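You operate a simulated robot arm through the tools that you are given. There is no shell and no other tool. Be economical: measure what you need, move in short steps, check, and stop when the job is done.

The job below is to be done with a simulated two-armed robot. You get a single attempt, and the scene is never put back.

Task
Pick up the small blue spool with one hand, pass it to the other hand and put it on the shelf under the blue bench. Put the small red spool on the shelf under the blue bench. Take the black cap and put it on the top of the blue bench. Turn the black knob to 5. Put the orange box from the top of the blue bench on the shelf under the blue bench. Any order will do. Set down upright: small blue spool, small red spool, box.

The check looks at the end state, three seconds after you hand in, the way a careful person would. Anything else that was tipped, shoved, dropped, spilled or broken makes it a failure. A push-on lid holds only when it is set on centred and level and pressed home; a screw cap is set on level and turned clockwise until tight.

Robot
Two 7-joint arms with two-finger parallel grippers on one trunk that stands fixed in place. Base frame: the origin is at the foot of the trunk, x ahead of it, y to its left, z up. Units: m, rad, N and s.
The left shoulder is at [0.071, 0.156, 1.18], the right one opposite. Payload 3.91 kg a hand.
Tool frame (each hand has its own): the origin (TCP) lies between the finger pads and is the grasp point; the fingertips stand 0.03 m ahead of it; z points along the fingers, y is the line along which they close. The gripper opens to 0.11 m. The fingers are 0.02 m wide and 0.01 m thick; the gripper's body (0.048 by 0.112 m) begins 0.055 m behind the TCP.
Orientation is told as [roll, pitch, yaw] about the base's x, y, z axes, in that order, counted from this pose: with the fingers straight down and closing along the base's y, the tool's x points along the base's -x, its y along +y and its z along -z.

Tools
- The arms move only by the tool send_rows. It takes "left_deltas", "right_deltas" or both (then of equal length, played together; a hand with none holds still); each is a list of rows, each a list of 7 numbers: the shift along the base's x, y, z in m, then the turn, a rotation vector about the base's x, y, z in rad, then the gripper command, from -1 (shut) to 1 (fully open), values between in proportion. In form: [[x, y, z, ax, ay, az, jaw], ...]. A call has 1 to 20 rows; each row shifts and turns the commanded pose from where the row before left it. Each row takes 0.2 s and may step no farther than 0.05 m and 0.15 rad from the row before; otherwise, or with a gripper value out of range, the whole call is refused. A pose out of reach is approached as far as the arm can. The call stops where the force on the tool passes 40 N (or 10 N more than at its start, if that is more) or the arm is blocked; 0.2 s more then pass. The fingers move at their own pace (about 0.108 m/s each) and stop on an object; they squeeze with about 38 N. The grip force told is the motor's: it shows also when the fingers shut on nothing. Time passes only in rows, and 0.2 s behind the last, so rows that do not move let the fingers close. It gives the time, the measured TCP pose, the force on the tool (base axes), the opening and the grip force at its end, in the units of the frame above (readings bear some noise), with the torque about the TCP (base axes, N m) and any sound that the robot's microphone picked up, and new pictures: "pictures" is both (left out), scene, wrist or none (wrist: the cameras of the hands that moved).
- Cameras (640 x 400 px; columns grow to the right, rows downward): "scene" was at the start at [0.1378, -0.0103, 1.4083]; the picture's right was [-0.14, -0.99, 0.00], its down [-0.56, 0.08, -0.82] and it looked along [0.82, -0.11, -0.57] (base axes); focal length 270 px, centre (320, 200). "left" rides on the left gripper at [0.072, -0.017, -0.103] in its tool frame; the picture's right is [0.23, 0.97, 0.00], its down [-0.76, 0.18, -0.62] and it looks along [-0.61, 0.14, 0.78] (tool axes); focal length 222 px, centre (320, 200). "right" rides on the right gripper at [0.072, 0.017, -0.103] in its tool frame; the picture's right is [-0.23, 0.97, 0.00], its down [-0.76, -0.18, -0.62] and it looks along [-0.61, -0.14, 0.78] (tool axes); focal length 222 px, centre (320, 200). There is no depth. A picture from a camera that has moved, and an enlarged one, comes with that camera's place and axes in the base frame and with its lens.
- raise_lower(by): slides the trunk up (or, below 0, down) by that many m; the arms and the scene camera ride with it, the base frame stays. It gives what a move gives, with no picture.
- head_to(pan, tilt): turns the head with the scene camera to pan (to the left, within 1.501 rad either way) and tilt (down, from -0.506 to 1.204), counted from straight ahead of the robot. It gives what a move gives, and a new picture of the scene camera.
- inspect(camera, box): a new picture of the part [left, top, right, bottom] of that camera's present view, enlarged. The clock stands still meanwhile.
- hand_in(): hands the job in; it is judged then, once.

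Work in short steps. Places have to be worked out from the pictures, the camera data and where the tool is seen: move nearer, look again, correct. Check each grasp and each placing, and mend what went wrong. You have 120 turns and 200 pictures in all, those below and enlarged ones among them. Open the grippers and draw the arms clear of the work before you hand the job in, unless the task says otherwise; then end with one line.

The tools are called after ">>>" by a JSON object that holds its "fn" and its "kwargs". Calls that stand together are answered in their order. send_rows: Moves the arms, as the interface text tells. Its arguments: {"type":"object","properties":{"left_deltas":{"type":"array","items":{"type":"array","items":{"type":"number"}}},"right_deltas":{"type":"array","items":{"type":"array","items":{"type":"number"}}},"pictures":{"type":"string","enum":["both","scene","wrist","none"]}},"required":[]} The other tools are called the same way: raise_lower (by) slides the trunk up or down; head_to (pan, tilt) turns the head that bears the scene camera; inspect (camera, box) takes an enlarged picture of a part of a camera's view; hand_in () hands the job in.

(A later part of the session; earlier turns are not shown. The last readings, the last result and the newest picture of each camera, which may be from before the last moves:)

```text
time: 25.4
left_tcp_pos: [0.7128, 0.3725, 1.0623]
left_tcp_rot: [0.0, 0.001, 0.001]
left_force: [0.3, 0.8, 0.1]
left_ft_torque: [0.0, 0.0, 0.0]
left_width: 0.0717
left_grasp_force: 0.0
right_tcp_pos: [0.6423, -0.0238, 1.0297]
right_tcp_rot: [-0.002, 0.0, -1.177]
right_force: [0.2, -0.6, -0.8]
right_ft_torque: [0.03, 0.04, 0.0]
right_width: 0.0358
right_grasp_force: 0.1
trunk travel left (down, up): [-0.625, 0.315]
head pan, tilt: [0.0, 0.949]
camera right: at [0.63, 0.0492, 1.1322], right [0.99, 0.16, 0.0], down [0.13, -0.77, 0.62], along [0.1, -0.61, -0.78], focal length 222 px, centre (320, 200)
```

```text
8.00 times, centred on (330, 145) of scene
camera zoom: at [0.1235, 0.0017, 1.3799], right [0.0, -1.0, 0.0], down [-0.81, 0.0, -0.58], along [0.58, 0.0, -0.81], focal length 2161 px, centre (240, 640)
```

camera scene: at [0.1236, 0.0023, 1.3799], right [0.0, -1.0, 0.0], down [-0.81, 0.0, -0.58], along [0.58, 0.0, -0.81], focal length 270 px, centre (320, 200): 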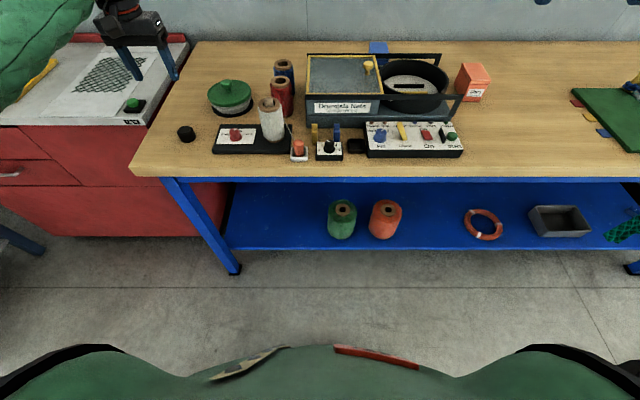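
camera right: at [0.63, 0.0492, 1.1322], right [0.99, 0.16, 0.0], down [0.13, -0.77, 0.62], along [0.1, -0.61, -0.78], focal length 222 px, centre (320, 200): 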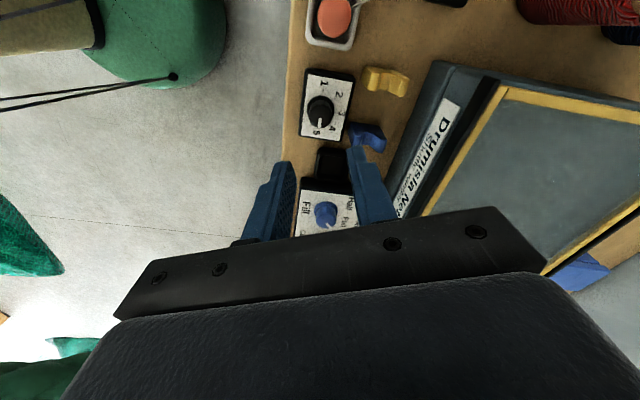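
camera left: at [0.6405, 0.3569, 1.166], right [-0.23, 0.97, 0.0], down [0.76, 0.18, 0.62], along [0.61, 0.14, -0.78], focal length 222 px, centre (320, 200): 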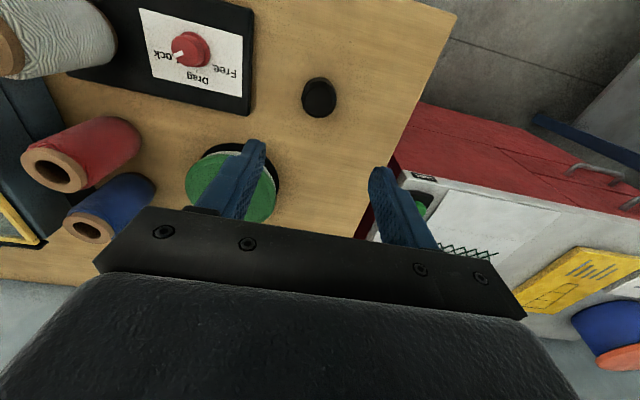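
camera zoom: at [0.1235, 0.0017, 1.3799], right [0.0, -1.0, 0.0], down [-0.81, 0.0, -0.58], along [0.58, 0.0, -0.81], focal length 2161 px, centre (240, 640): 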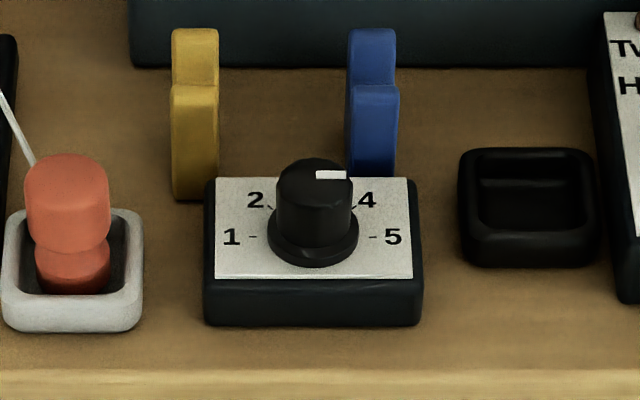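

The knob reads 5. Now for the box: I un-rotate the right hand while moving toward it, then tilt the fingers forward by 0.5 rad.

>>> {"fn": "send_rows", "kwargs": {"right_deltas": [[0, -0.035, 0.02, 0, 0, 0.147, -0.35], [0, -0.04, 0.015, 0, 0, 0.147, 0], [0, -0.045, 0.01, 0, 0, 0.147, 0.2], [0, -0.045, 0.01, 0, 0, 0.147, 0.5], [0, -0.045, 0, 0, 0, 0.147, 0.8], [0, -0.045, 0, 0, 0, 0.147, 1], [0, -0.045, 0, 0, 0, 0.147, 1], [0, -0.045, 0, 0, 0, 0.147, 1], [0, -0.045, 0, 0, -0.1, 0, 1], [0, -0.045, 0, 0, -0.1, 0, 1], [0, -0.01, 0, 0, -0.1, 0, 1], [0, 0, 0, 0, -0.1, 0, 1], [0, 0, 0, 0, -0.1, 0, 1], [0, 0, 0, 0, 0, 0, 1]]}}

>>> {"fn": "inspect", "kwargs": {"camera": "scene", "box": [420, 40, 540, 120]}}

```text
time: 28.4
left_tcp_pos: [0.713, 0.3725, 1.0627]
left_tcp_rot: [-0.001, 0.003, 0.001]
left_force: [0.2, -0.2, 0.3]
left_ft_torque: [0.02, -0.01, -0.03]
left_width: 0.0714
left_grasp_force: 0.0
right_tcp_pos: [0.6441, -0.4696, 1.0869]
right_tcp_rot: [0.001, -0.502, -0.002]
right_force: [-0.7, 0.7, 0.6]
right_ft_torque: [0.03, 0.03, 0.05]
right_width: 0.1102
right_grasp_force: 0.1
trunk travel left (down, up): [-0.625, 0.315]
head pan, tilt: [0.0, 0.949]
camera scene: at [0.1235, 0.0019, 1.38], right [0.0, -1.0, 0.0], down [-0.81, 0.0, -0.58], along [0.58, 0.0, -0.81], focal length 270 px, centre (320, 200)
camera right: at [0.5312, -0.4533, 1.142], right [0.2, 0.97, 0.11], down [0.37, -0.18, 0.91], along [0.91, -0.14, -0.4], focal length 222 px, centre (320, 200)
```

scene: 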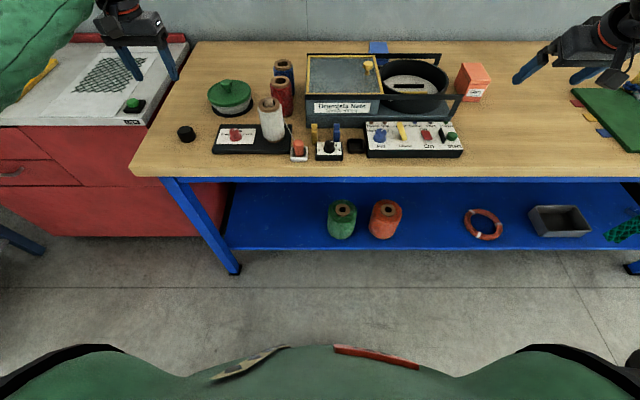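
right: 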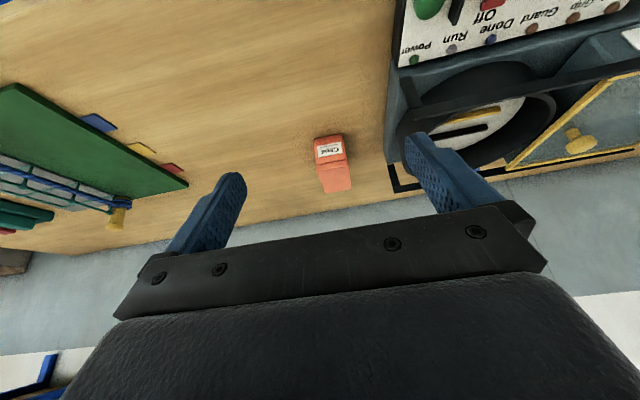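

```text
5.00 times, centred on (480, 80) of scene
camera zoom: at [0.1235, 0.0019, 1.38], right [0.0, -1.0, 0.0], down [-0.81, 0.0, -0.58], along [0.58, 0.0, -0.81], focal length 1351 px, centre (-480, 800)
```

zoom: 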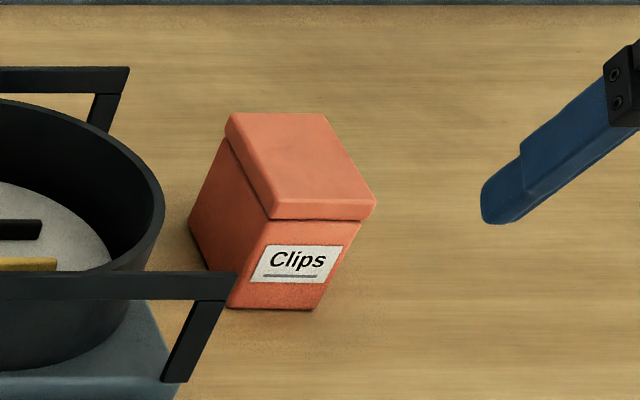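

The lidded box is about 0.06 wide in y, spans x ≈ 0.88 to 0.99, and its top is at 0.924, centred near (0.935, -0.48). I move to a pre-grasp pose 10 cm back along the tilted tool axis.

>>> {"fn": "send_rows", "kwargs": {"right_deltas": [[0.042, -0.002, -0.012, 0, 0, 0, 0.9], [0.042, -0.002, -0.012, 0, 0, 0, 0.9], [0.042, -0.002, -0.018, 0, 0, 0, 0.9], [0.042, -0.002, -0.018, 0, 0, 0, 0.9], [0.04, -0.002, -0.02, 0, 0, 0, 0.9], [0.025, -0.002, -0.02, 0, 0, 0, 0.9], [0, 0, 0, 0, 0, 0, 0.9]]}}

>>> {"fn": "inspect", "kwargs": {"camera": "scene", "box": [420, 20, 540, 110]}}

```text
time: 30.0
left_tcp_pos: [0.7118, 0.3737, 1.0624]
left_tcp_rot: [0.001, 0.0, 0.002]
left_force: [0.1, -0.7, 0.2]
left_ft_torque: [0.03, 0.0, 0.01]
left_width: 0.0716
left_grasp_force: 0.1
right_tcp_pos: [0.8744, -0.481, 0.9882]
right_tcp_rot: [0.003, -0.501, -0.005]
right_force: [-0.8, 0.0, 0.7]
right_ft_torque: [-0.02, -0.03, -0.01]
right_width: 0.1044
right_grasp_force: 0.1
trunk travel left (down, up): [-0.625, 0.315]
head pan, tilt: [0.0, 0.949]
camera scene: at [0.1224, 0.002, 1.3801], right [0.0, -1.0, 0.0], down [-0.81, 0.0, -0.58], along [0.58, 0.0, -0.81], focal length 270 px, centre (320, 200)
camera right: at [0.7627, -0.4643, 1.0431], right [0.2, 0.97, 0.11], down [0.37, -0.18, 0.91], along [0.91, -0.14, -0.4], focal length 222 px, centre (320, 200)
```

scene: 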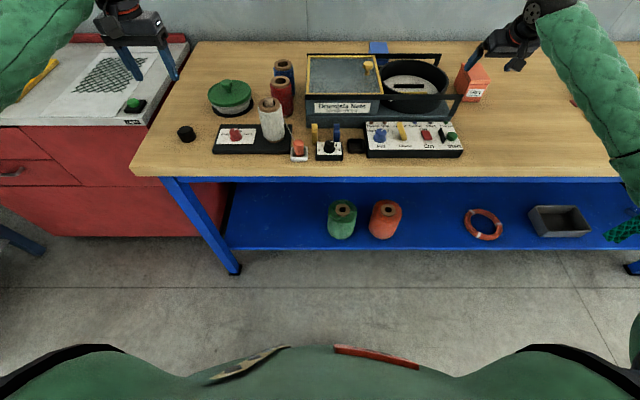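
right: 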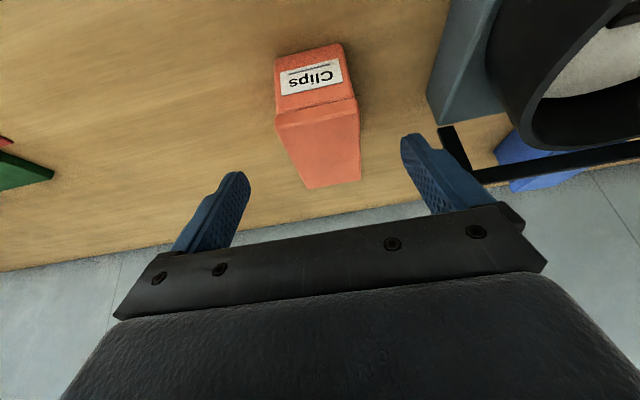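

```text
4.44 times, centred on (480, 65) of scene
camera zoom: at [0.1224, 0.002, 1.3801], right [0.0, -1.0, 0.0], down [-0.81, 0.0, -0.58], along [0.58, 0.0, -0.81], focal length 1201 px, centre (-391, 800)
```

zoom: 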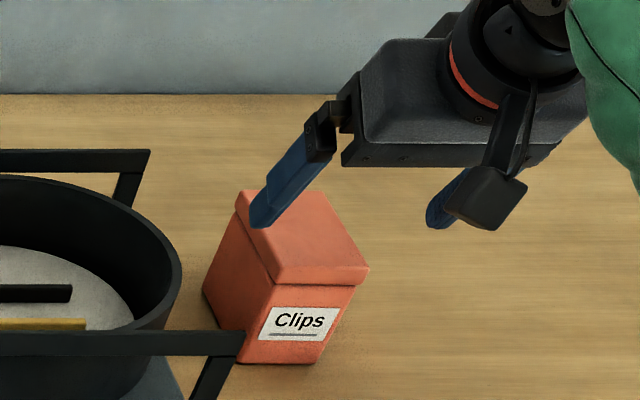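

The refined box extents are x 0.88 to 1.00 and y -0.51 to -0.45, aligned with the hand. I advance to straddle it and close.

>>> {"fn": "send_rows", "kwargs": {"right_deltas": [[0.014, 0, -0.022, 0, 0, 0, 0.9], [0.014, 0, -0.022, 0, 0, 0, 0.9], [0.014, 0, -0.022, 0, 0, 0, 0.9], [0.014, 0, -0.022, 0, 0, 0, 0.9], [0, 0, 0, 0, 0, 0, 0.9], [0, 0, 0, 0, 0, 0, -1], [0, 0, 0, 0, 0, 0, -1], [0, 0, 0, 0, 0, 0, -1]], "pictures": "wrist"}}

>>> {"fn": "inspect", "kwargs": {"camera": "scene", "box": [420, 20, 540, 110]}}

```text
time: 31.8
left_tcp_pos: [0.7122, 0.3739, 1.0627]
left_tcp_rot: [-0.001, 0.0, 0.003]
left_force: [0.3, -0.4, -0.7]
left_ft_torque: [0.03, 0.0, 0.0]
left_width: 0.0713
left_grasp_force: 0.1
right_tcp_pos: [0.9312, -0.4837, 0.9019]
right_tcp_rot: [0.003, -0.501, -0.004]
right_force: [1.7, 0.5, 2.3]
right_ft_torque: [-0.14, -0.17, 0.04]
right_width: 0.0599
right_grasp_force: 38.1
trunk travel left (down, up): [-0.625, 0.315]
head pan, tilt: [0.0, 0.949]
camera right: at [0.8188, -0.4662, 0.956], right [0.2, 0.97, 0.11], down [0.37, -0.18, 0.91], along [0.91, -0.14, -0.4], focal length 222 px, centre (320, 200)
```

right: 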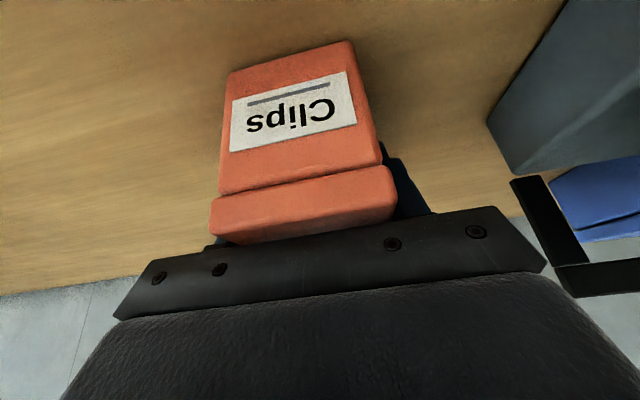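

```text
4.44 times, centred on (480, 65) of scene
camera zoom: at [0.123, 0.0021, 1.38], right [0.0, -1.0, 0.0], down [-0.81, 0.0, -0.58], along [0.58, 0.0, -0.81], focal length 1201 px, centre (-391, 800)
```

zoom: 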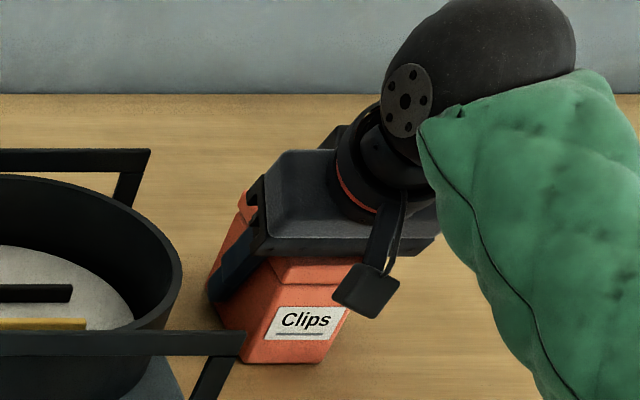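

The box is gripped, 60 mm wide. I lift it, draw it back clear of the bench, and retract the left hand as well.

>>> {"fn": "send_rows", "kwargs": {"right_deltas": [[0, 0, 0.02, 0, 0, 0, -1], [0, 0, 0.04, 0, 0, 0, -1], [0, 0, 0.04, 0, 0, 0, -1], [-0.045, 0, 0.015, 0, 0, 0, -1], [-0.048, 0, 0, 0, 0, 0, -1], [-0.048, 0, 0, 0, 0, 0, -1], [-0.048, 0, 0, 0, 0, 0, -1], [-0.048, 0, 0, 0, 0, 0, -1], [-0.048, 0, 0, 0, 0, 0, -1], [-0.048, 0, 0, 0, 0, 0, -1], [-0.048, 0, 0, 0, 0, 0, -1], [-0.048, 0, 0, 0, 0, 0, -1], [-0.048, 0, 0, 0, 0, 0, -1], [0, 0, 0, 0, 0, 0, -1]], "left_deltas": [[0, 0, 0, 0, 0, 0, 0.3], [0, 0, 0, 0, 0, 0, 0.3], [0, 0, 0, 0, 0, 0, 0.3], [-0.045, 0, 0, 0, 0, 0, 0.3], [-0.045, 0, 0, 0, 0, 0, 0.3], [-0.045, 0, 0, 0, 0, 0, 0.3], [-0.045, 0, 0, 0, 0, 0, 0.3], [-0.045, 0, 0, 0, 0, 0, 0.3], [-0.035, 0, 0, 0, 0, 0, 0.3], [0, 0, 0, 0, 0, 0, 0.3], [0, 0, 0, 0, 0, 0, 0.3], [0, 0, 0, 0, 0, 0, 0.3], [0, 0, 0, 0, 0, 0, 0.3], [0, 0, 0, 0, 0, 0, 0.3]]}}

```text
time: 34.8
left_tcp_pos: [0.4532, 0.3706, 1.0627]
left_tcp_rot: [-0.001, 0.001, -0.002]
left_force: [0.7, -0.6, -0.1]
left_ft_torque: [0.0, 0.02, -0.01]
left_width: 0.0713
left_grasp_force: 0.1
right_tcp_pos: [0.466, -0.4943, 1.0139]
right_tcp_rot: [0.005, -0.498, -0.004]
right_force: [0.4, 0.4, -2.1]
right_ft_torque: [0.0, 0.0, 0.02]
right_width: 0.0597
right_grasp_force: 38.0
right hand out of reach, approached as far as the arm can: row 13
trunk travel left (down, up): [-0.625, 0.315]
head pan, tilt: [0.0, 0.949]
camera scene: at [0.1233, 0.0016, 1.38], right [0.0, -1.0, 0.0], down [-0.81, 0.0, -0.58], along [0.58, 0.0, -0.81], focal length 270 px, centre (320, 200)
camera right: at [0.3535, -0.4776, 1.07], right [0.2, 0.97, 0.11], down [0.37, -0.18, 0.91], along [0.91, -0.14, -0.4], focal length 222 px, centre (320, 200)
camera left: at [0.3804, 0.3542, 1.1663], right [-0.23, 0.97, 0.0], down [0.76, 0.18, 0.62], along [0.61, 0.14, -0.78], focal length 222 px, centre (320, 200)
```

scene: 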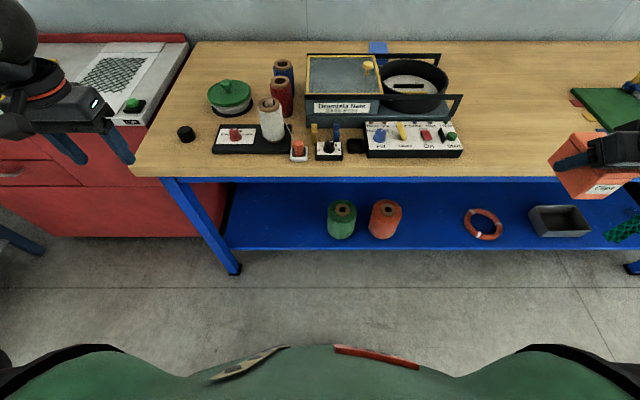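
right: 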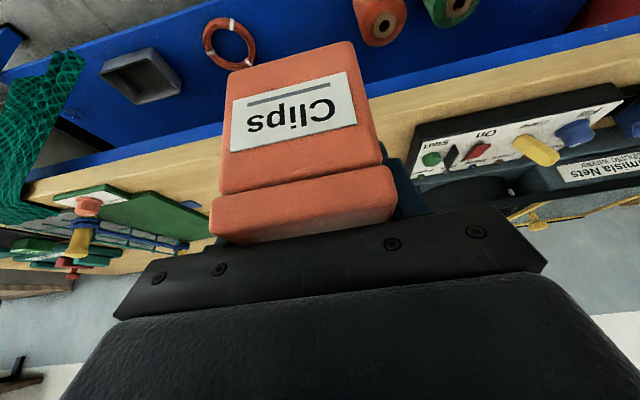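
left: 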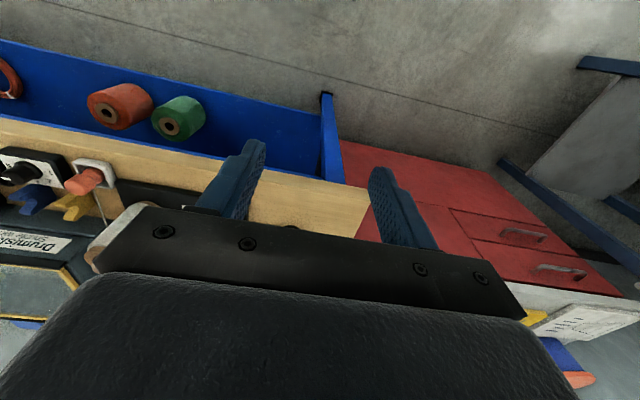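

The shelf is at about z = 0.235, with its front edge at x ≈ 0.66 and free space around y = -0.52. Both hands are clear in front of the bench, so I lower the trunk in two stages.

>>> {"fn": "raise_lower", "kwargs": {"by": -0.25}}

>>> {"fn": "inspect", "kwargs": {"camera": "scene", "box": [0, 0, 640, 400]}}

```text
time: 37.4
left_tcp_pos: [0.4515, 0.371, 0.8128]
left_tcp_rot: [-0.001, 0.0, 0.0]
left_force: [0.6, 0.6, -1.2]
left_ft_torque: [-0.01, 0.0, -0.01]
left_width: 0.0715
left_grasp_force: 0.2
right_tcp_pos: [0.466, -0.4942, 0.7655]
right_tcp_rot: [0.003, -0.499, -0.003]
right_force: [0.4, 0.6, -3.2]
right_ft_torque: [0.0, -0.02, 0.0]
right_width: 0.0597
right_grasp_force: 38.0
trunk travel left (down, up): [-0.375, 0.565]
head pan, tilt: [0.0, 0.949]
```

```text
1.00 times, centred on (320, 200) of scene (not enlarged: the box is as wide or as high as the picture)
camera zoom: at [0.1226, 0.0018, 1.1301], right [0.0, -1.0, 0.0], down [-0.81, 0.0, -0.58], along [0.58, 0.0, -0.81], focal length 270 px, centre (320, 200)
```

zoom: 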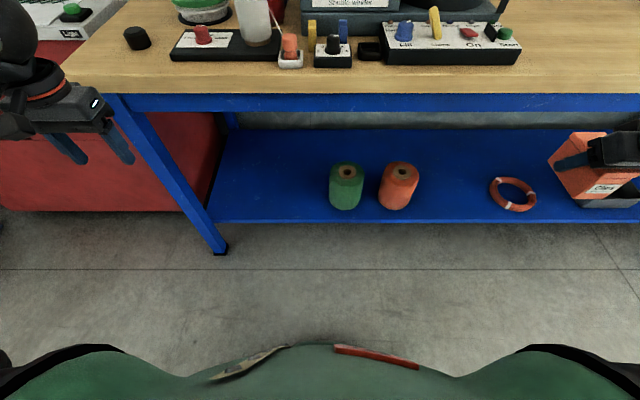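

The clear view confirms the shelf at z ≈ 0.235 with its front at x ≈ 0.66. I lower the trunk the rest of the way.

>>> {"fn": "raise_lower", "kwargs": {"by": -0.35}}

>>> {"fn": "head_to", "kwargs": {"pan": -0.4, "tilt": 0.6}}

```text
time: 40.8
left_tcp_pos: [0.4513, 0.3715, 0.4629]
left_tcp_rot: [0.0, -0.001, 0.0]
left_force: [0.4, 0.4, -1.1]
left_ft_torque: [0.0, 0.01, 0.01]
left_width: 0.0716
left_grasp_force: 0.0
right_tcp_pos: [0.4661, -0.4925, 0.4159]
right_tcp_rot: [0.005, -0.497, -0.004]
right_force: [0.0, -0.4, -3.1]
right_ft_torque: [-0.02, -0.04, -0.01]
right_width: 0.0598
right_grasp_force: 37.8
trunk travel left (down, up): [-0.025, 0.915]
head pan, tilt: [0.0, 0.949]
```

```text
time: 41.7
left_tcp_pos: [0.4525, 0.3712, 0.4624]
left_tcp_rot: [-0.001, 0.001, -0.002]
left_force: [0.2, 0.2, 0.3]
left_ft_torque: [0.01, -0.02, 0.02]
left_width: 0.0713
left_grasp_force: 0.0
right_tcp_pos: [0.4661, -0.4949, 0.4148]
right_tcp_rot: [0.003, -0.499, -0.003]
right_force: [0.0, 0.4, -2.4]
right_ft_torque: [0.02, 0.0, 0.02]
right_width: 0.0597
right_grasp_force: 37.8
trunk travel left (down, up): [-0.025, 0.915]
head pan, tilt: [-0.4, 0.6]
camera scene: at [0.1313, -0.0325, 0.8084], right [-0.39, -0.92, 0.0], down [-0.52, 0.22, -0.82], along [0.76, -0.32, -0.57], focal length 270 px, centre (320, 200)
```

scene: 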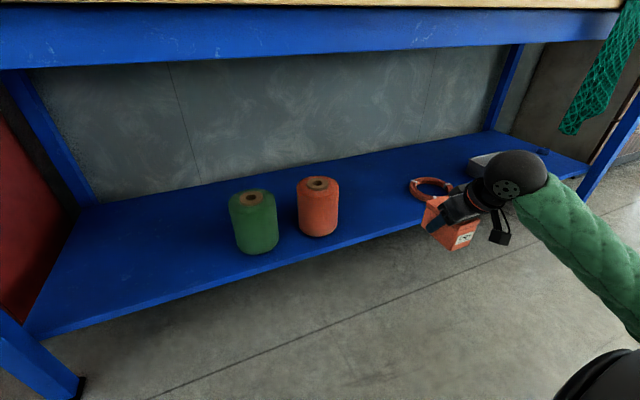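

The wrist and forearm are well below the bench top and the shelf is free. I move the box forward over the shelf, still about 7 cm above it.

>>> {"fn": "send_rows", "kwargs": {"right_deltas": [[0.04, -0.004, -0.006, 0, 0, 0, -1], [0.04, -0.004, -0.006, 0, 0, 0, -1], [0.04, -0.004, -0.006, 0, 0, 0, -1], [0.04, -0.004, -0.006, 0, 0, 0, -1], [0.04, -0.004, -0.006, 0, 0, 0, -1], [0.04, -0.004, -0.006, 0, 0, 0, -1], [0.04, -0.004, -0.006, 0, 0, 0, -1], [0.04, -0.004, -0.006, 0, 0, 0, -1], [0.02, 0, 0, 0, 0, 0, -1], [0, 0, 0, 0, 0, 0, -1]]}}

```text
time: 43.9
left_tcp_pos: [0.4513, 0.3721, 0.4626]
left_tcp_rot: [0.0, 0.001, 0.001]
left_force: [0.8, 0.2, 0.3]
left_ft_torque: [0.01, -0.04, -0.02]
left_width: 0.0715
left_grasp_force: 0.1
right_tcp_pos: [0.8045, -0.5257, 0.3676]
right_tcp_rot: [0.003, -0.498, -0.004]
right_force: [-0.5, 0.3, -2.0]
right_ft_torque: [0.0, -0.02, -0.04]
right_width: 0.0599
right_grasp_force: 37.8
trunk travel left (down, up): [-0.025, 0.915]
head pan, tilt: [-0.4, 0.6]
camera scene: at [0.1315, -0.0325, 0.8084], right [-0.39, -0.92, 0.0], down [-0.52, 0.22, -0.82], along [0.76, -0.32, -0.57], focal length 270 px, centre (320, 200)
camera right: at [0.6922, -0.5095, 0.4233], right [0.2, 0.97, 0.11], down [0.37, -0.18, 0.91], along [0.91, -0.14, -0.4], focal length 222 px, centre (320, 200)
```

scene: 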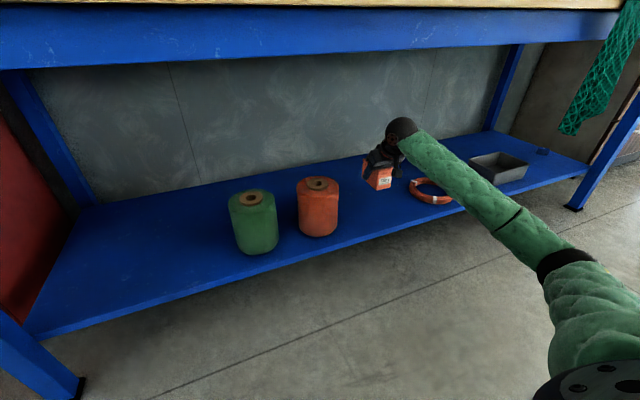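
right: 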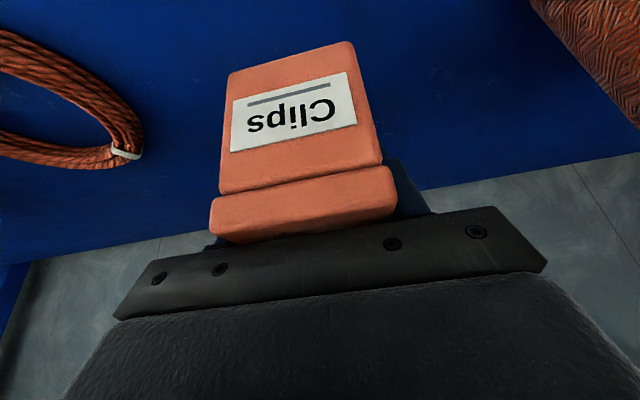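

The spot lies clear between the orange spool and the ring. I lower the box in steps toward z ≈ 0.28 until contact.

>>> {"fn": "send_rows", "kwargs": {"right_deltas": [[0, 0, -0.025, 0, 0, 0, -1], [0, 0, -0.025, 0, 0, 0, -1], [0, 0, -0.015, 0, 0, 0, -1], [0, 0, -0.008, 0, 0, 0, -1], [0, 0, -0.005, 0, 0, 0, -1]], "pictures": "none"}}

```text
time: 45.1
left_tcp_pos: [0.4522, 0.3705, 0.4622]
left_tcp_rot: [0.0, 0.0, 0.0]
left_force: [0.1, 1.1, -0.1]
left_ft_torque: [-0.01, -0.01, -0.02]
left_width: 0.0716
left_grasp_force: 0.1
right_tcp_pos: [0.8054, -0.5247, 0.2897]
right_tcp_rot: [0.003, -0.499, -0.002]
right_force: [-0.1, 0.2, -2.2]
right_ft_torque: [-0.01, -0.01, -0.01]
right_width: 0.0598
right_grasp_force: 38.1
trunk travel left (down, up): [-0.025, 0.915]
head pan, tilt: [-0.4, 0.6]
```

No contact yet. I continue with 3 mm steps.

>>> {"fn": "send_rows", "kwargs": {"right_deltas": [[0, 0, -0.003, 0, 0, 0, -1], [0, 0, -0.003, 0, 0, 0, -1], [0, 0, -0.003, 0, 0, 0, -1]], "pictures": "scene"}}

```text
time: 45.9
left_tcp_pos: [0.4526, 0.3713, 0.4627]
left_tcp_rot: [0.0, 0.0, 0.0]
left_force: [-0.7, -1.1, -0.2]
left_ft_torque: [-0.01, 0.01, -0.02]
left_width: 0.0716
left_grasp_force: 0.1
right_tcp_pos: [0.8044, -0.5253, 0.2802]
right_tcp_rot: [0.001, -0.496, -0.003]
right_force: [-0.3, 0.3, -2.1]
right_ft_torque: [0.0, 0.01, 0.01]
right_width: 0.0597
right_grasp_force: 37.9
trunk travel left (down, up): [-0.025, 0.915]
head pan, tilt: [-0.4, 0.6]
camera scene: at [0.1314, -0.0326, 0.8084], right [-0.39, -0.92, 0.0], down [-0.52, 0.22, -0.82], along [0.76, -0.32, -0.57], focal length 270 px, centre (320, 200)
```

scene: 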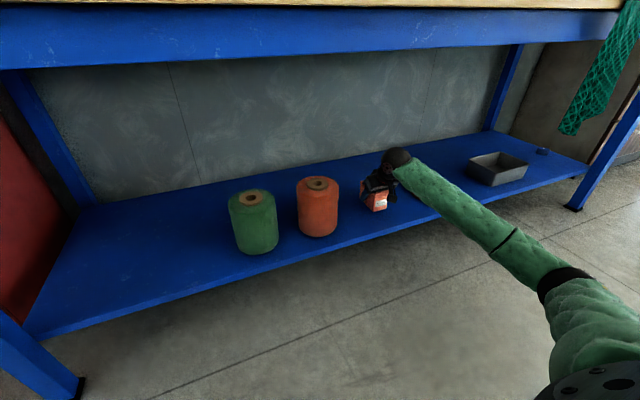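

Still no contact, so I keep stepping down.

>>> {"fn": "send_rows", "kwargs": {"right_deltas": [[0, 0, -0.003, 0, 0, 0, -1], [0, 0, -0.003, 0, 0, 0, -1], [0, 0, -0.003, 0, 0, 0, -1]], "pictures": "wrist"}}

>>> {"fn": "inspect", "kwargs": {"camera": "scene", "box": [330, 130, 450, 230]}}

```text
time: 46.7
left_tcp_pos: [0.4516, 0.3716, 0.4627]
left_tcp_rot: [0.0, -0.002, 0.001]
left_force: [0.4, -0.1, -0.2]
left_ft_torque: [0.01, -0.03, -0.03]
left_width: 0.0715
left_grasp_force: 0.0
right_tcp_pos: [0.8052, -0.5265, 0.269]
right_tcp_rot: [0.004, -0.499, -0.003]
right_force: [-0.1, 0.2, -1.9]
right_ft_torque: [-0.01, -0.03, -0.03]
right_width: 0.0597
right_grasp_force: 38.0
trunk travel left (down, up): [-0.025, 0.915]
head pan, tilt: [-0.4, 0.6]
camera right: at [0.6926, -0.5092, 0.3253], right [0.2, 0.97, 0.11], down [0.37, -0.18, 0.91], along [0.91, -0.14, -0.4], focal length 222 px, centre (320, 200)
```

right: 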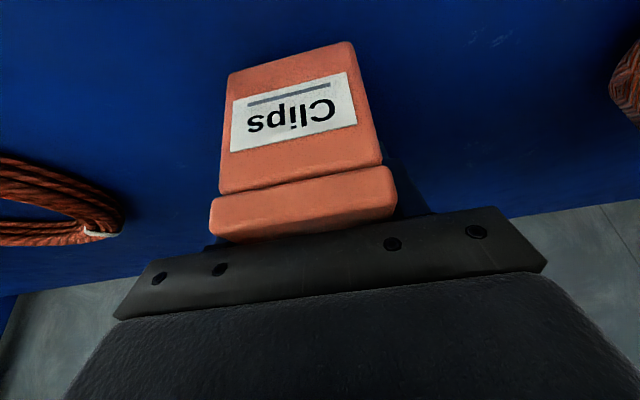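

```text
4.00 times, centred on (390, 180) of scene
camera zoom: at [0.1314, -0.0326, 0.8084], right [-0.39, -0.92, 0.0], down [-0.52, 0.22, -0.82], along [0.76, -0.32, -0.57], focal length 1081 px, centre (40, 280)
```

zoom: 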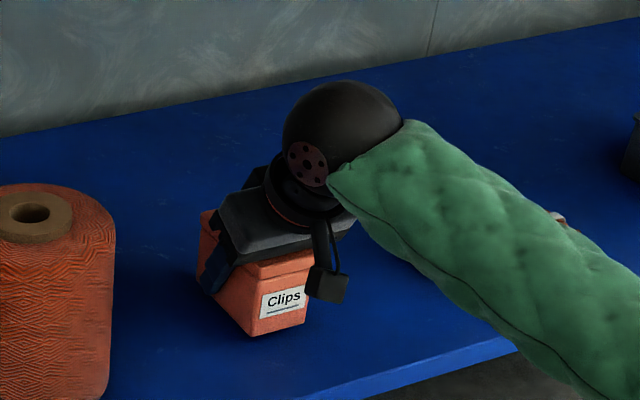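

The box's bottom looks close to the shelf now, so I continue with slow steps.

>>> {"fn": "send_rows", "kwargs": {"right_deltas": [[0, 0, -0.003, 0, 0, 0, -1], [0, 0, -0.003, 0, 0, 0, -1], [0, 0, -0.003, 0, 0, 0, -1]], "pictures": "none"}}

```text
time: 47.5
left_tcp_pos: [0.4517, 0.3713, 0.4639]
left_tcp_rot: [0.0, 0.001, 0.001]
left_force: [-0.1, 0.5, 0.2]
left_ft_torque: [-0.01, 0.0, -0.02]
left_width: 0.0716
left_grasp_force: 0.0
right_tcp_pos: [0.8061, -0.5275, 0.2622]
right_tcp_rot: [0.004, -0.497, -0.004]
right_force: [-0.4, -0.5, -2.8]
right_ft_torque: [0.0, 0.0, 0.05]
right_width: 0.0598
right_grasp_force: 37.6
trunk travel left (down, up): [-0.025, 0.915]
head pan, tilt: [-0.4, 0.6]
```

Still free. Another four 3 mm steps.

>>> {"fn": "send_rows", "kwargs": {"right_deltas": [[0, 0, -0.003, 0, 0, 0, -1], [0, 0, -0.003, 0, 0, 0, -1], [0, 0, -0.003, 0, 0, 0, -1], [0, 0, -0.002, 0, 0, 0, -1]], "pictures": "none"}}

>>> {"fn": "inspect", "kwargs": {"camera": "scene", "box": [340, 160, 420, 220]}}

```text
time: 48.4
left_tcp_pos: [0.4522, 0.3716, 0.4624]
left_tcp_rot: [-0.001, -0.001, 0.002]
left_force: [-0.9, -0.2, 0.4]
left_ft_torque: [0.0, -0.02, 0.03]
left_width: 0.0715
left_grasp_force: 0.1
right_tcp_pos: [0.8067, -0.5258, 0.2608]
right_tcp_rot: [0.001, -0.51, -0.004]
right_force: [-3.5, 4.5, 19.5]
right_ft_torque: [-0.14, 1.1, -0.12]
right_width: 0.0597
right_grasp_force: 38.0
trunk travel left (down, up): [-0.025, 0.915]
head pan, tilt: [-0.4, 0.6]
stopped in row 4 (right hand): the force on the tool passed its limit at 42 N (the readings are from after the stop); the commanded pose is now the measured one
```

```text
6.67 times, centred on (380, 190) of scene
camera zoom: at [0.1304, -0.0317, 0.8085], right [-0.39, -0.92, 0.0], down [-0.52, 0.22, -0.83], along [0.76, -0.32, -0.56], focal length 1801 px, centre (-80, 267)
```

zoom: 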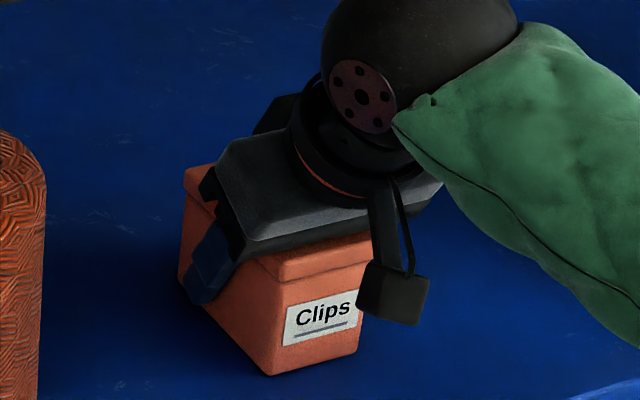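

Contact is made and the box stands on the shelf. I relieve 2 mm, open the hand, and back out along the tool axis.

>>> {"fn": "send_rows", "kwargs": {"right_deltas": [[0, 0, 0.0015, 0, 0.01, 0, -1], [0, 0, 0, 0, 0, 0, -0.5], [0, 0, 0, 0, 0, 0, 0.4], [0, 0, 0, 0, 0, 0, 0.9], [-0.01, 0, 0.0185, 0, 0, 0, 0.9], [-0.015, 0, 0.028, 0, 0, 0, 0.9], [-0.02, 0, 0.037, 0, 0, 0, 0.9], [-0.03, 0, 0.03, 0, 0, 0, 0.9], [-0.045, 0, 0.01, 0, 0, 0, 0.9], [-0.045, 0, 0, 0, 0, 0, 0.9], [-0.045, 0, 0, 0, 0, 0, 0.9], [-0.045, 0, 0, 0, 0, 0, 0.9], [-0.045, 0, 0, 0, 0, 0, 0.9], [-0.03, 0, 0, 0, 0, 0, 0.9], [0, 0, 0, 0, 0, 0, 0.9]]}}

>>> {"fn": "inspect", "kwargs": {"camera": "scene", "box": [330, 140, 450, 220]}}

```text
time: 51.6
left_tcp_pos: [0.4524, 0.3714, 0.464]
left_tcp_rot: [0.001, 0.0, -0.001]
left_force: [0.1, -0.3, -0.4]
left_ft_torque: [-0.04, 0.0, -0.02]
left_width: 0.0718
left_grasp_force: 0.0
right_tcp_pos: [0.4737, -0.5261, 0.3813]
right_tcp_rot: [0.002, -0.494, -0.006]
right_force: [-0.2, -0.3, 0.1]
right_ft_torque: [0.0, -0.02, -0.03]
right_width: 0.1046
right_grasp_force: 0.1
trunk travel left (down, up): [-0.025, 0.915]
head pan, tilt: [-0.4, 0.6]
camera scene: at [0.1311, -0.0326, 0.8085], right [-0.39, -0.92, 0.0], down [-0.52, 0.22, -0.82], along [0.76, -0.32, -0.57], focal length 270 px, centre (320, 200)
camera right: at [0.3621, -0.5095, 0.4368], right [0.2, 0.97, 0.11], down [0.37, -0.18, 0.91], along [0.91, -0.14, -0.4], focal length 222 px, centre (320, 200)
```

scene: 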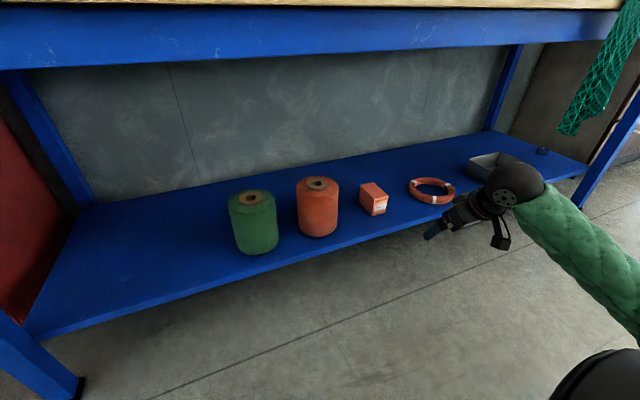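
right: 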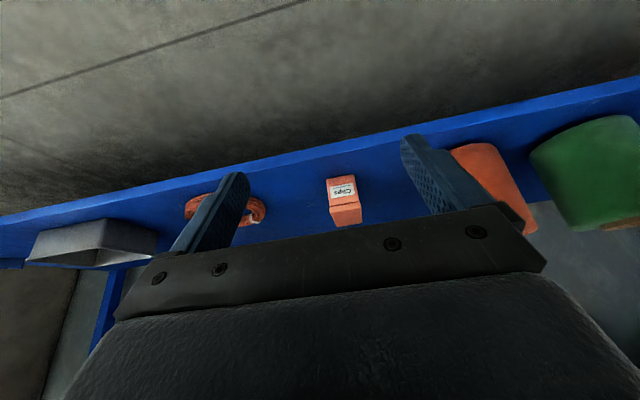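

```text
5.00 times, centred on (390, 180) of scene
camera zoom: at [0.1311, -0.0326, 0.8085], right [-0.39, -0.92, 0.0], down [-0.52, 0.22, -0.82], along [0.76, -0.32, -0.57], focal length 1351 px, centre (-30, 300)
```

zoom: 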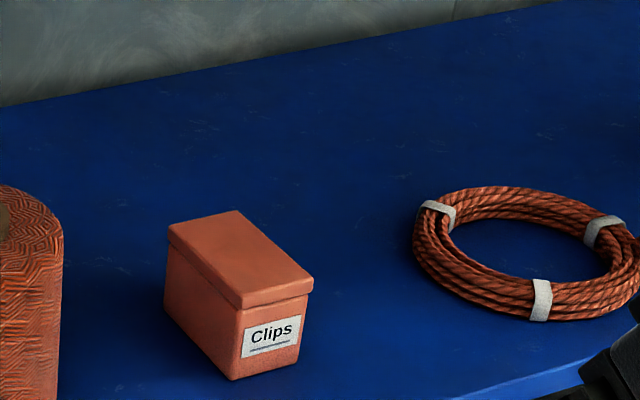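

The box stands upright on the shelf. I raise the trunk back for the spools, with both hands still clear in front of the bench.

>>> {"fn": "raise_lower", "kwargs": {"by": 0.6}}

>>> {"fn": "head_to", "kwargs": {"pan": 0.1, "tilt": 0.7}}

>>> {"fn": "inspect", "kwargs": {"camera": "scene", "box": [240, 80, 400, 200]}}

```text
refused: 0.6 is not a number from -0.4 to 0.4
```

```text
time: 52.5
left_tcp_pos: [0.4527, 0.3719, 0.4632]
left_tcp_rot: [0.001, 0.0, 0.002]
left_force: [-0.2, -0.8, -0.4]
left_ft_torque: [-0.01, -0.03, -0.01]
left_width: 0.0713
left_grasp_force: 0.0
right_tcp_pos: [0.4753, -0.5256, 0.3802]
right_tcp_rot: [0.003, -0.496, -0.003]
right_force: [0.6, -0.7, 0.2]
right_ft_torque: [0.0, 0.02, -0.02]
right_width: 0.1046
right_grasp_force: 0.0
trunk travel left (down, up): [-0.025, 0.915]
head pan, tilt: [0.099, 0.7]
camera scene: at [0.1343, 0.0103, 0.7998], right [0.1, -1.0, 0.0], down [-0.64, -0.06, -0.76], along [0.76, 0.08, -0.64], focal length 270 px, centre (320, 200)
```

scene: 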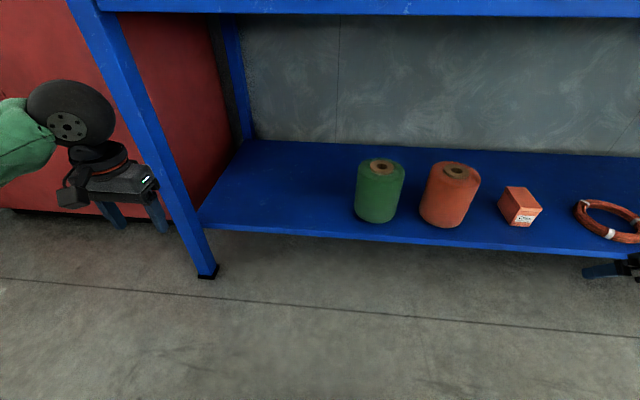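

```text
3.33 times, centred on (320, 140) of scene
camera zoom: at [0.1343, 0.0103, 0.7998], right [0.1, -1.0, 0.0], down [-0.64, -0.06, -0.76], along [0.76, 0.08, -0.64], focal length 901 px, centre (320, 400)
```

zoom: 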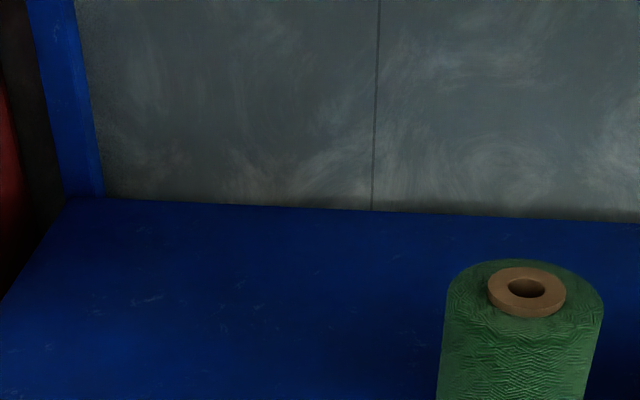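

The free shelf area left of the green spool runs from about y = 0 to 0.38. I raise the trunk in two steps.

>>> {"fn": "raise_lower", "kwargs": {"by": 0.4}}

>>> {"fn": "raise_lower", "kwargs": {"by": 0.2}}

>>> {"fn": "inspect", "kwargs": {"camera": "scene", "box": [240, 80, 400, 200]}}

```text
time: 56.3
left_tcp_pos: [0.4519, 0.3714, 0.8636]
left_tcp_rot: [0.0, 0.0, 0.0]
left_force: [0.9, 0.3, -0.7]
left_ft_torque: [0.01, -0.02, -0.01]
left_width: 0.0714
left_grasp_force: 0.1
right_tcp_pos: [0.4748, -0.5255, 0.7822]
right_tcp_rot: [0.002, -0.496, -0.004]
right_force: [0.8, -0.2, -0.8]
right_ft_torque: [0.01, 0.0, -0.01]
right_width: 0.1045
right_grasp_force: 0.1
trunk travel left (down, up): [-0.425, 0.515]
head pan, tilt: [0.099, 0.7]
```

```text
time: 58.5
left_tcp_pos: [0.4531, 0.3718, 1.0636]
left_tcp_rot: [0.0, -0.001, 0.001]
left_force: [0.5, -0.4, -0.6]
left_ft_torque: [-0.01, -0.01, -0.02]
left_width: 0.0715
left_grasp_force: 0.1
right_tcp_pos: [0.4757, -0.5277, 0.9806]
right_tcp_rot: [0.003, -0.495, -0.005]
right_force: [0.9, -0.4, -0.3]
right_ft_torque: [-0.04, 0.01, -0.02]
right_width: 0.1043
right_grasp_force: 0.2
trunk travel left (down, up): [-0.625, 0.315]
head pan, tilt: [0.099, 0.7]
```

```text
3.33 times, centred on (320, 140) of scene
camera zoom: at [0.1346, 0.0103, 1.3997], right [0.1, -1.0, 0.0], down [-0.64, -0.06, -0.76], along [0.76, 0.08, -0.64], focal length 901 px, centre (320, 400)
```

zoom: 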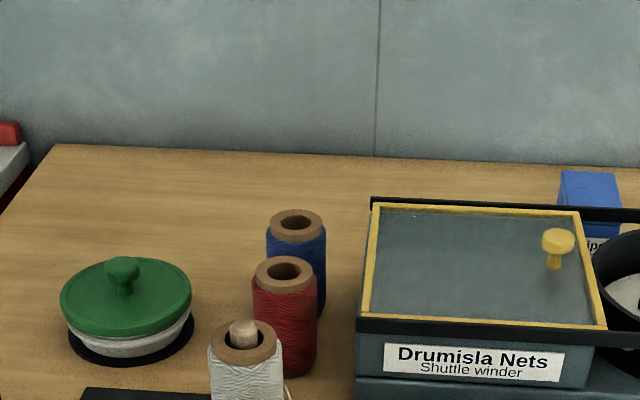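

Everything is still in place. I move the left hand above the blue spool.

>>> {"fn": "send_rows", "kwargs": {"left_deltas": [[0.02, 0, 0.03, 0, 0, 0, 0.5], [0.037, -0.022, 0.01, 0, 0, 0, 0.5], [0.037, -0.022, 0, 0, 0, 0, 0.5], [0.037, -0.022, 0, 0, 0, 0, 0.5], [0.037, -0.022, 0, 0, 0, 0, 0.5], [0.037, -0.022, 0, 0, 0, 0, 0.5], [0.037, -0.022, 0, 0, 0, 0, 0.5], [0.037, -0.022, 0, 0, 0, 0, 0.5], [0.037, -0.022, 0, 0, 0, 0, 0.5], [0.037, -0.022, 0, 0, 0, 0, 0.5], [0.037, -0.022, 0, 0, 0, 0, 0.5], [0.037, -0.022, 0, 0, 0, 0, 0.5], [0.037, -0.02, 0, 0, 0, 0, 0.5], [0, 0, 0, 0, 0, 0, 0.5]], "pictures": "wrist"}}

>>> {"fn": "inspect", "kwargs": {"camera": "scene", "box": [240, 60, 400, 180]}}

```text
time: 61.5
left_tcp_pos: [0.9148, 0.1095, 1.1024]
left_tcp_rot: [0.0, 0.001, 0.002]
left_force: [-0.3, -0.4, 0.2]
left_ft_torque: [-0.02, -0.01, -0.01]
left_width: 0.0824
left_grasp_force: 0.2
right_tcp_pos: [0.475, -0.5262, 0.9819]
right_tcp_rot: [0.002, -0.495, -0.004]
right_force: [-0.4, 0.0, 0.2]
right_ft_torque: [0.01, 0.01, -0.02]
right_width: 0.1045
right_grasp_force: 0.1
trunk travel left (down, up): [-0.625, 0.315]
head pan, tilt: [0.099, 0.7]
camera left: at [0.8427, 0.0927, 1.2069], right [-0.23, 0.97, 0.0], down [0.76, 0.18, 0.62], along [0.61, 0.14, -0.78], focal length 222 px, centre (320, 200)
```

left: 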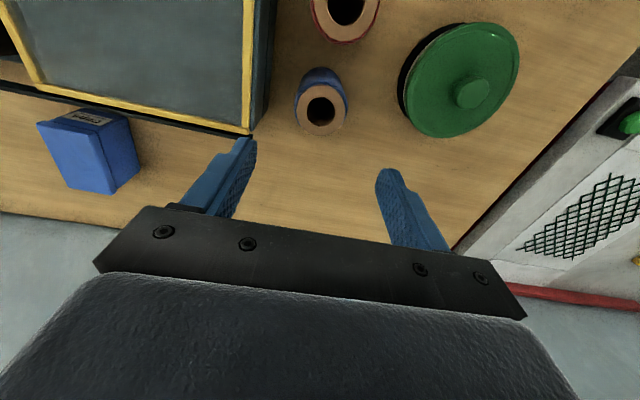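

```text
3.33 times, centred on (320, 120) of scene
camera zoom: at [0.1341, 0.0111, 1.3999], right [0.1, -1.0, 0.0], down [-0.64, -0.06, -0.76], along [0.76, 0.08, -0.64], focal length 901 px, centre (320, 467)
```

zoom: 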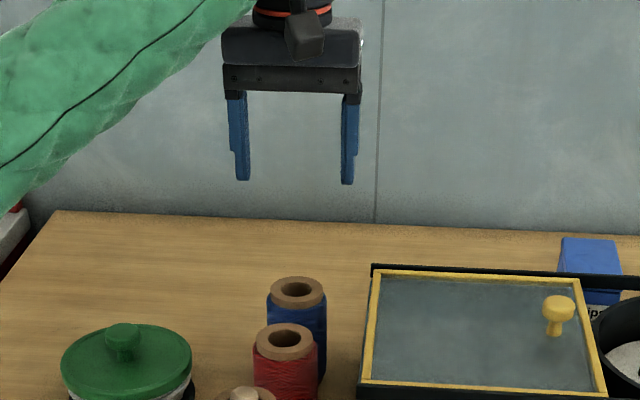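

Both cameras put the blue top centre at (0.914, 0.110, 0.963), directly below. I descend to grip only its top 25 mm and close.

>>> {"fn": "send_rows", "kwargs": {"left_deltas": [[0, 0, -0.04, 0, 0, 0, 0.5], [0, 0, -0.04, 0, 0, 0, 0.5], [0, 0, -0.035, 0, 0, 0, 0.5], [0, 0, -0.019, 0, 0, 0, 0.5], [0, 0, 0, 0, 0, 0, 0.5], [0, 0, 0, 0, 0, 0, -1], [0, 0, 0, 0, 0, 0, -1], [0, 0, 0, 0, 0, 0, -1]], "pictures": "wrist"}}

>>> {"fn": "inspect", "kwargs": {"camera": "scene", "box": [240, 60, 400, 180]}}

```text
time: 63.3
left_tcp_pos: [0.9163, 0.1087, 0.9703]
left_tcp_rot: [-0.001, -0.002, 0.002]
left_force: [0.1, 1.3, 0.9]
left_ft_torque: [0.02, -0.04, 0.01]
left_width: 0.0582
left_grasp_force: 38.6
right_tcp_pos: [0.4758, -0.5264, 0.9798]
right_tcp_rot: [0.002, -0.496, -0.004]
right_force: [0.0, -0.2, -0.5]
right_ft_torque: [-0.01, -0.02, 0.04]
right_width: 0.1045
right_grasp_force: 0.0
trunk travel left (down, up): [-0.625, 0.315]
head pan, tilt: [0.099, 0.7]
camera left: at [0.8441, 0.0927, 1.0729], right [-0.23, 0.97, 0.0], down [0.76, 0.18, 0.62], along [0.61, 0.14, -0.78], focal length 222 px, centre (320, 200)
```

left: 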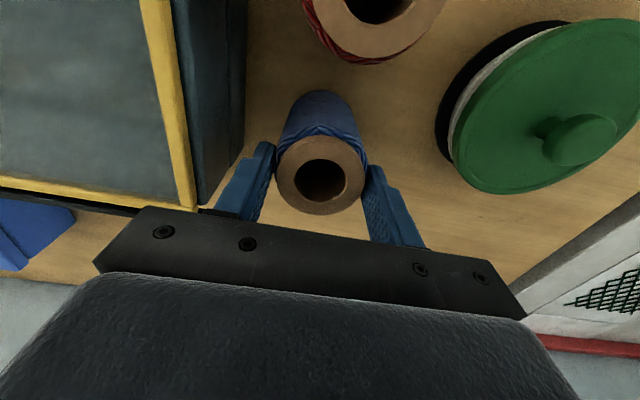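

```text
3.33 times, centred on (320, 120) of scene
camera zoom: at [0.1347, 0.0102, 1.3998], right [0.1, -1.0, 0.0], down [-0.64, -0.06, -0.76], along [0.76, 0.08, -0.64], focal length 901 px, centre (320, 467)
```

zoom: 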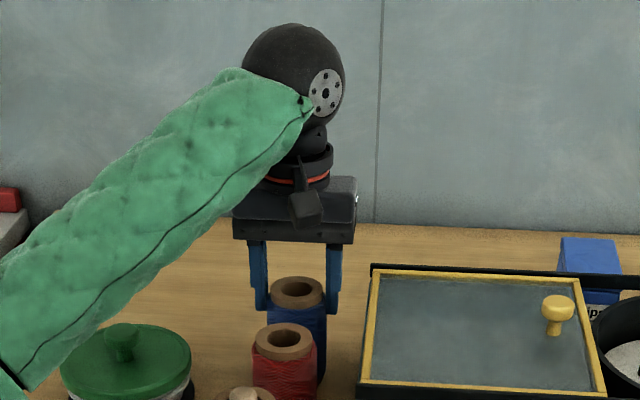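

The blue spool is gripped at 58 mm. I lift it and carry it to the handover point near (0.72, -0.02, 1.16), while the right hand tilts to about 60° and comes nearer.

>>> {"fn": "send_rows", "kwargs": {"left_deltas": [[0, 0, 0.02, 0, 0, 0, -1], [0, 0, 0.04, 0, 0, 0, -1], [0, 0, 0.045, 0, 0, 0, -1], [0, 0, 0.045, 0, 0, 0, -1], [0, 0, 0.04, 0, 0, 0, -1], [-0.04, -0.026, 0, 0, 0, 0, -1], [-0.04, -0.026, 0, 0, 0, 0, -1], [-0.04, -0.026, 0, 0, 0, 0, -1], [-0.04, -0.026, 0, 0, 0, 0, -1], [-0.036, -0.025, 0, 0, 0, 0, -1], [0, 0, 0, 0, 0, 0, -1]], "right_deltas": [[0.0115, 0.03, 0.0125, 0, -0.0555, 0, 0.9], [0.0115, 0.03, 0.0125, 0, -0.0555, 0, 0.9], [0.0115, 0.03, 0.0125, 0, -0.0555, 0, 0.9], [0.0115, 0.03, 0.0125, 0, -0.0555, 0, 0.9], [0.0115, 0.03, 0.0125, 0, -0.0555, 0, 0.9], [0.0115, 0.03, 0.0125, 0, -0.0555, 0, 0.9], [0.0115, 0.03, 0.0125, 0, -0.0555, 0, 0.9], [0.0115, 0.03, 0.0125, 0, -0.0555, 0, 0.9], [0.0115, 0.03, 0.0125, 0, -0.0555, 0, 0.9], [0.0115, 0.03, 0.0125, 0, -0.0555, 0, 0.9], [0, 0, 0, 0, 0, 0, 0.9]]}}

```text
time: 65.7
left_tcp_pos: [0.7208, -0.0236, 1.1603]
left_tcp_rot: [0.0, -0.002, 0.002]
left_force: [0.2, 0.3, -2.1]
left_ft_torque: [-0.01, 0.0, 0.03]
left_width: 0.0583
left_grasp_force: 38.0
right_tcp_pos: [0.6355, -0.248, 1.107]
right_tcp_rot: [0.007, -1.05, -0.007]
right_force: [-0.3, -0.2, -0.3]
right_ft_torque: [0.0, -0.02, 0.02]
right_width: 0.1045
right_grasp_force: 0.0
right hand out of reach, approached as far as the arm can: row 2, 3, 4, 5, 6, 7
trunk travel left (down, up): [-0.625, 0.315]
head pan, tilt: [0.099, 0.7]
camera scene: at [0.1346, 0.0101, 1.3999], right [0.1, -0.99, 0.0], down [-0.64, -0.06, -0.76], along [0.76, 0.08, -0.64], focal length 270 px, centre (320, 200)
camera right: at [0.51, -0.2309, 1.0941], right [0.11, 0.97, 0.2], down [-0.16, -0.18, 0.97], along [0.98, -0.14, 0.14], focal length 222 px, centre (320, 200)
camera left: at [0.6484, -0.0391, 1.2641], right [-0.23, 0.97, 0.0], down [0.76, 0.18, 0.62], along [0.61, 0.14, -0.78], focal length 222 px, centre (320, 200)
```

scene: 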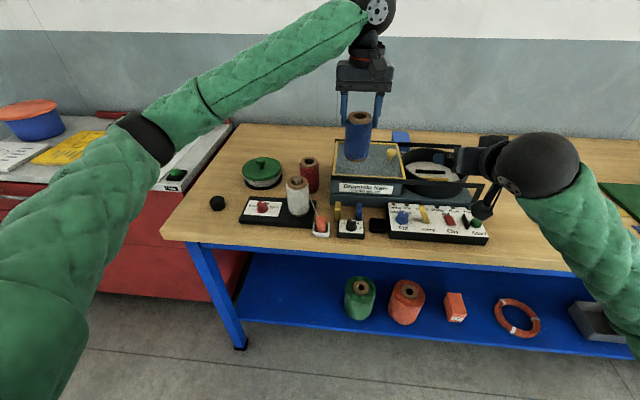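
right: 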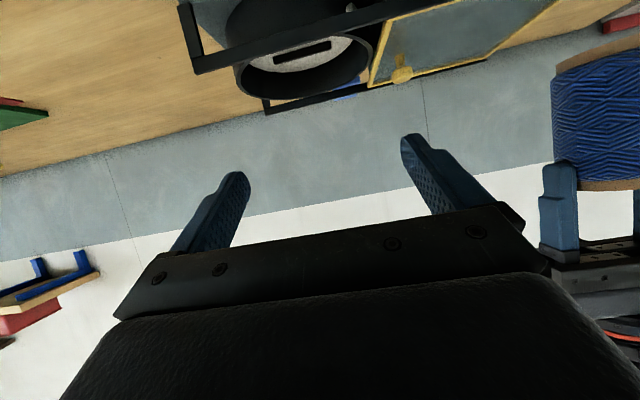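
left: 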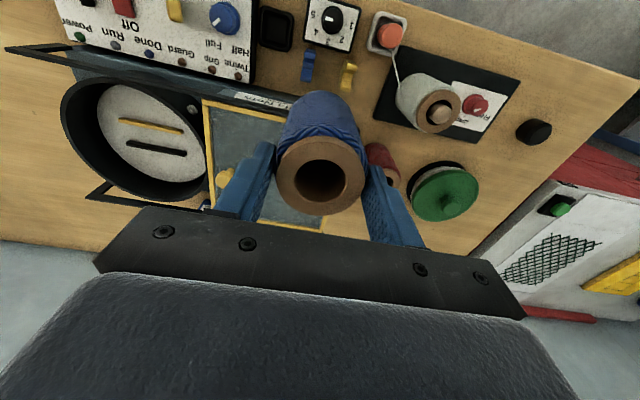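

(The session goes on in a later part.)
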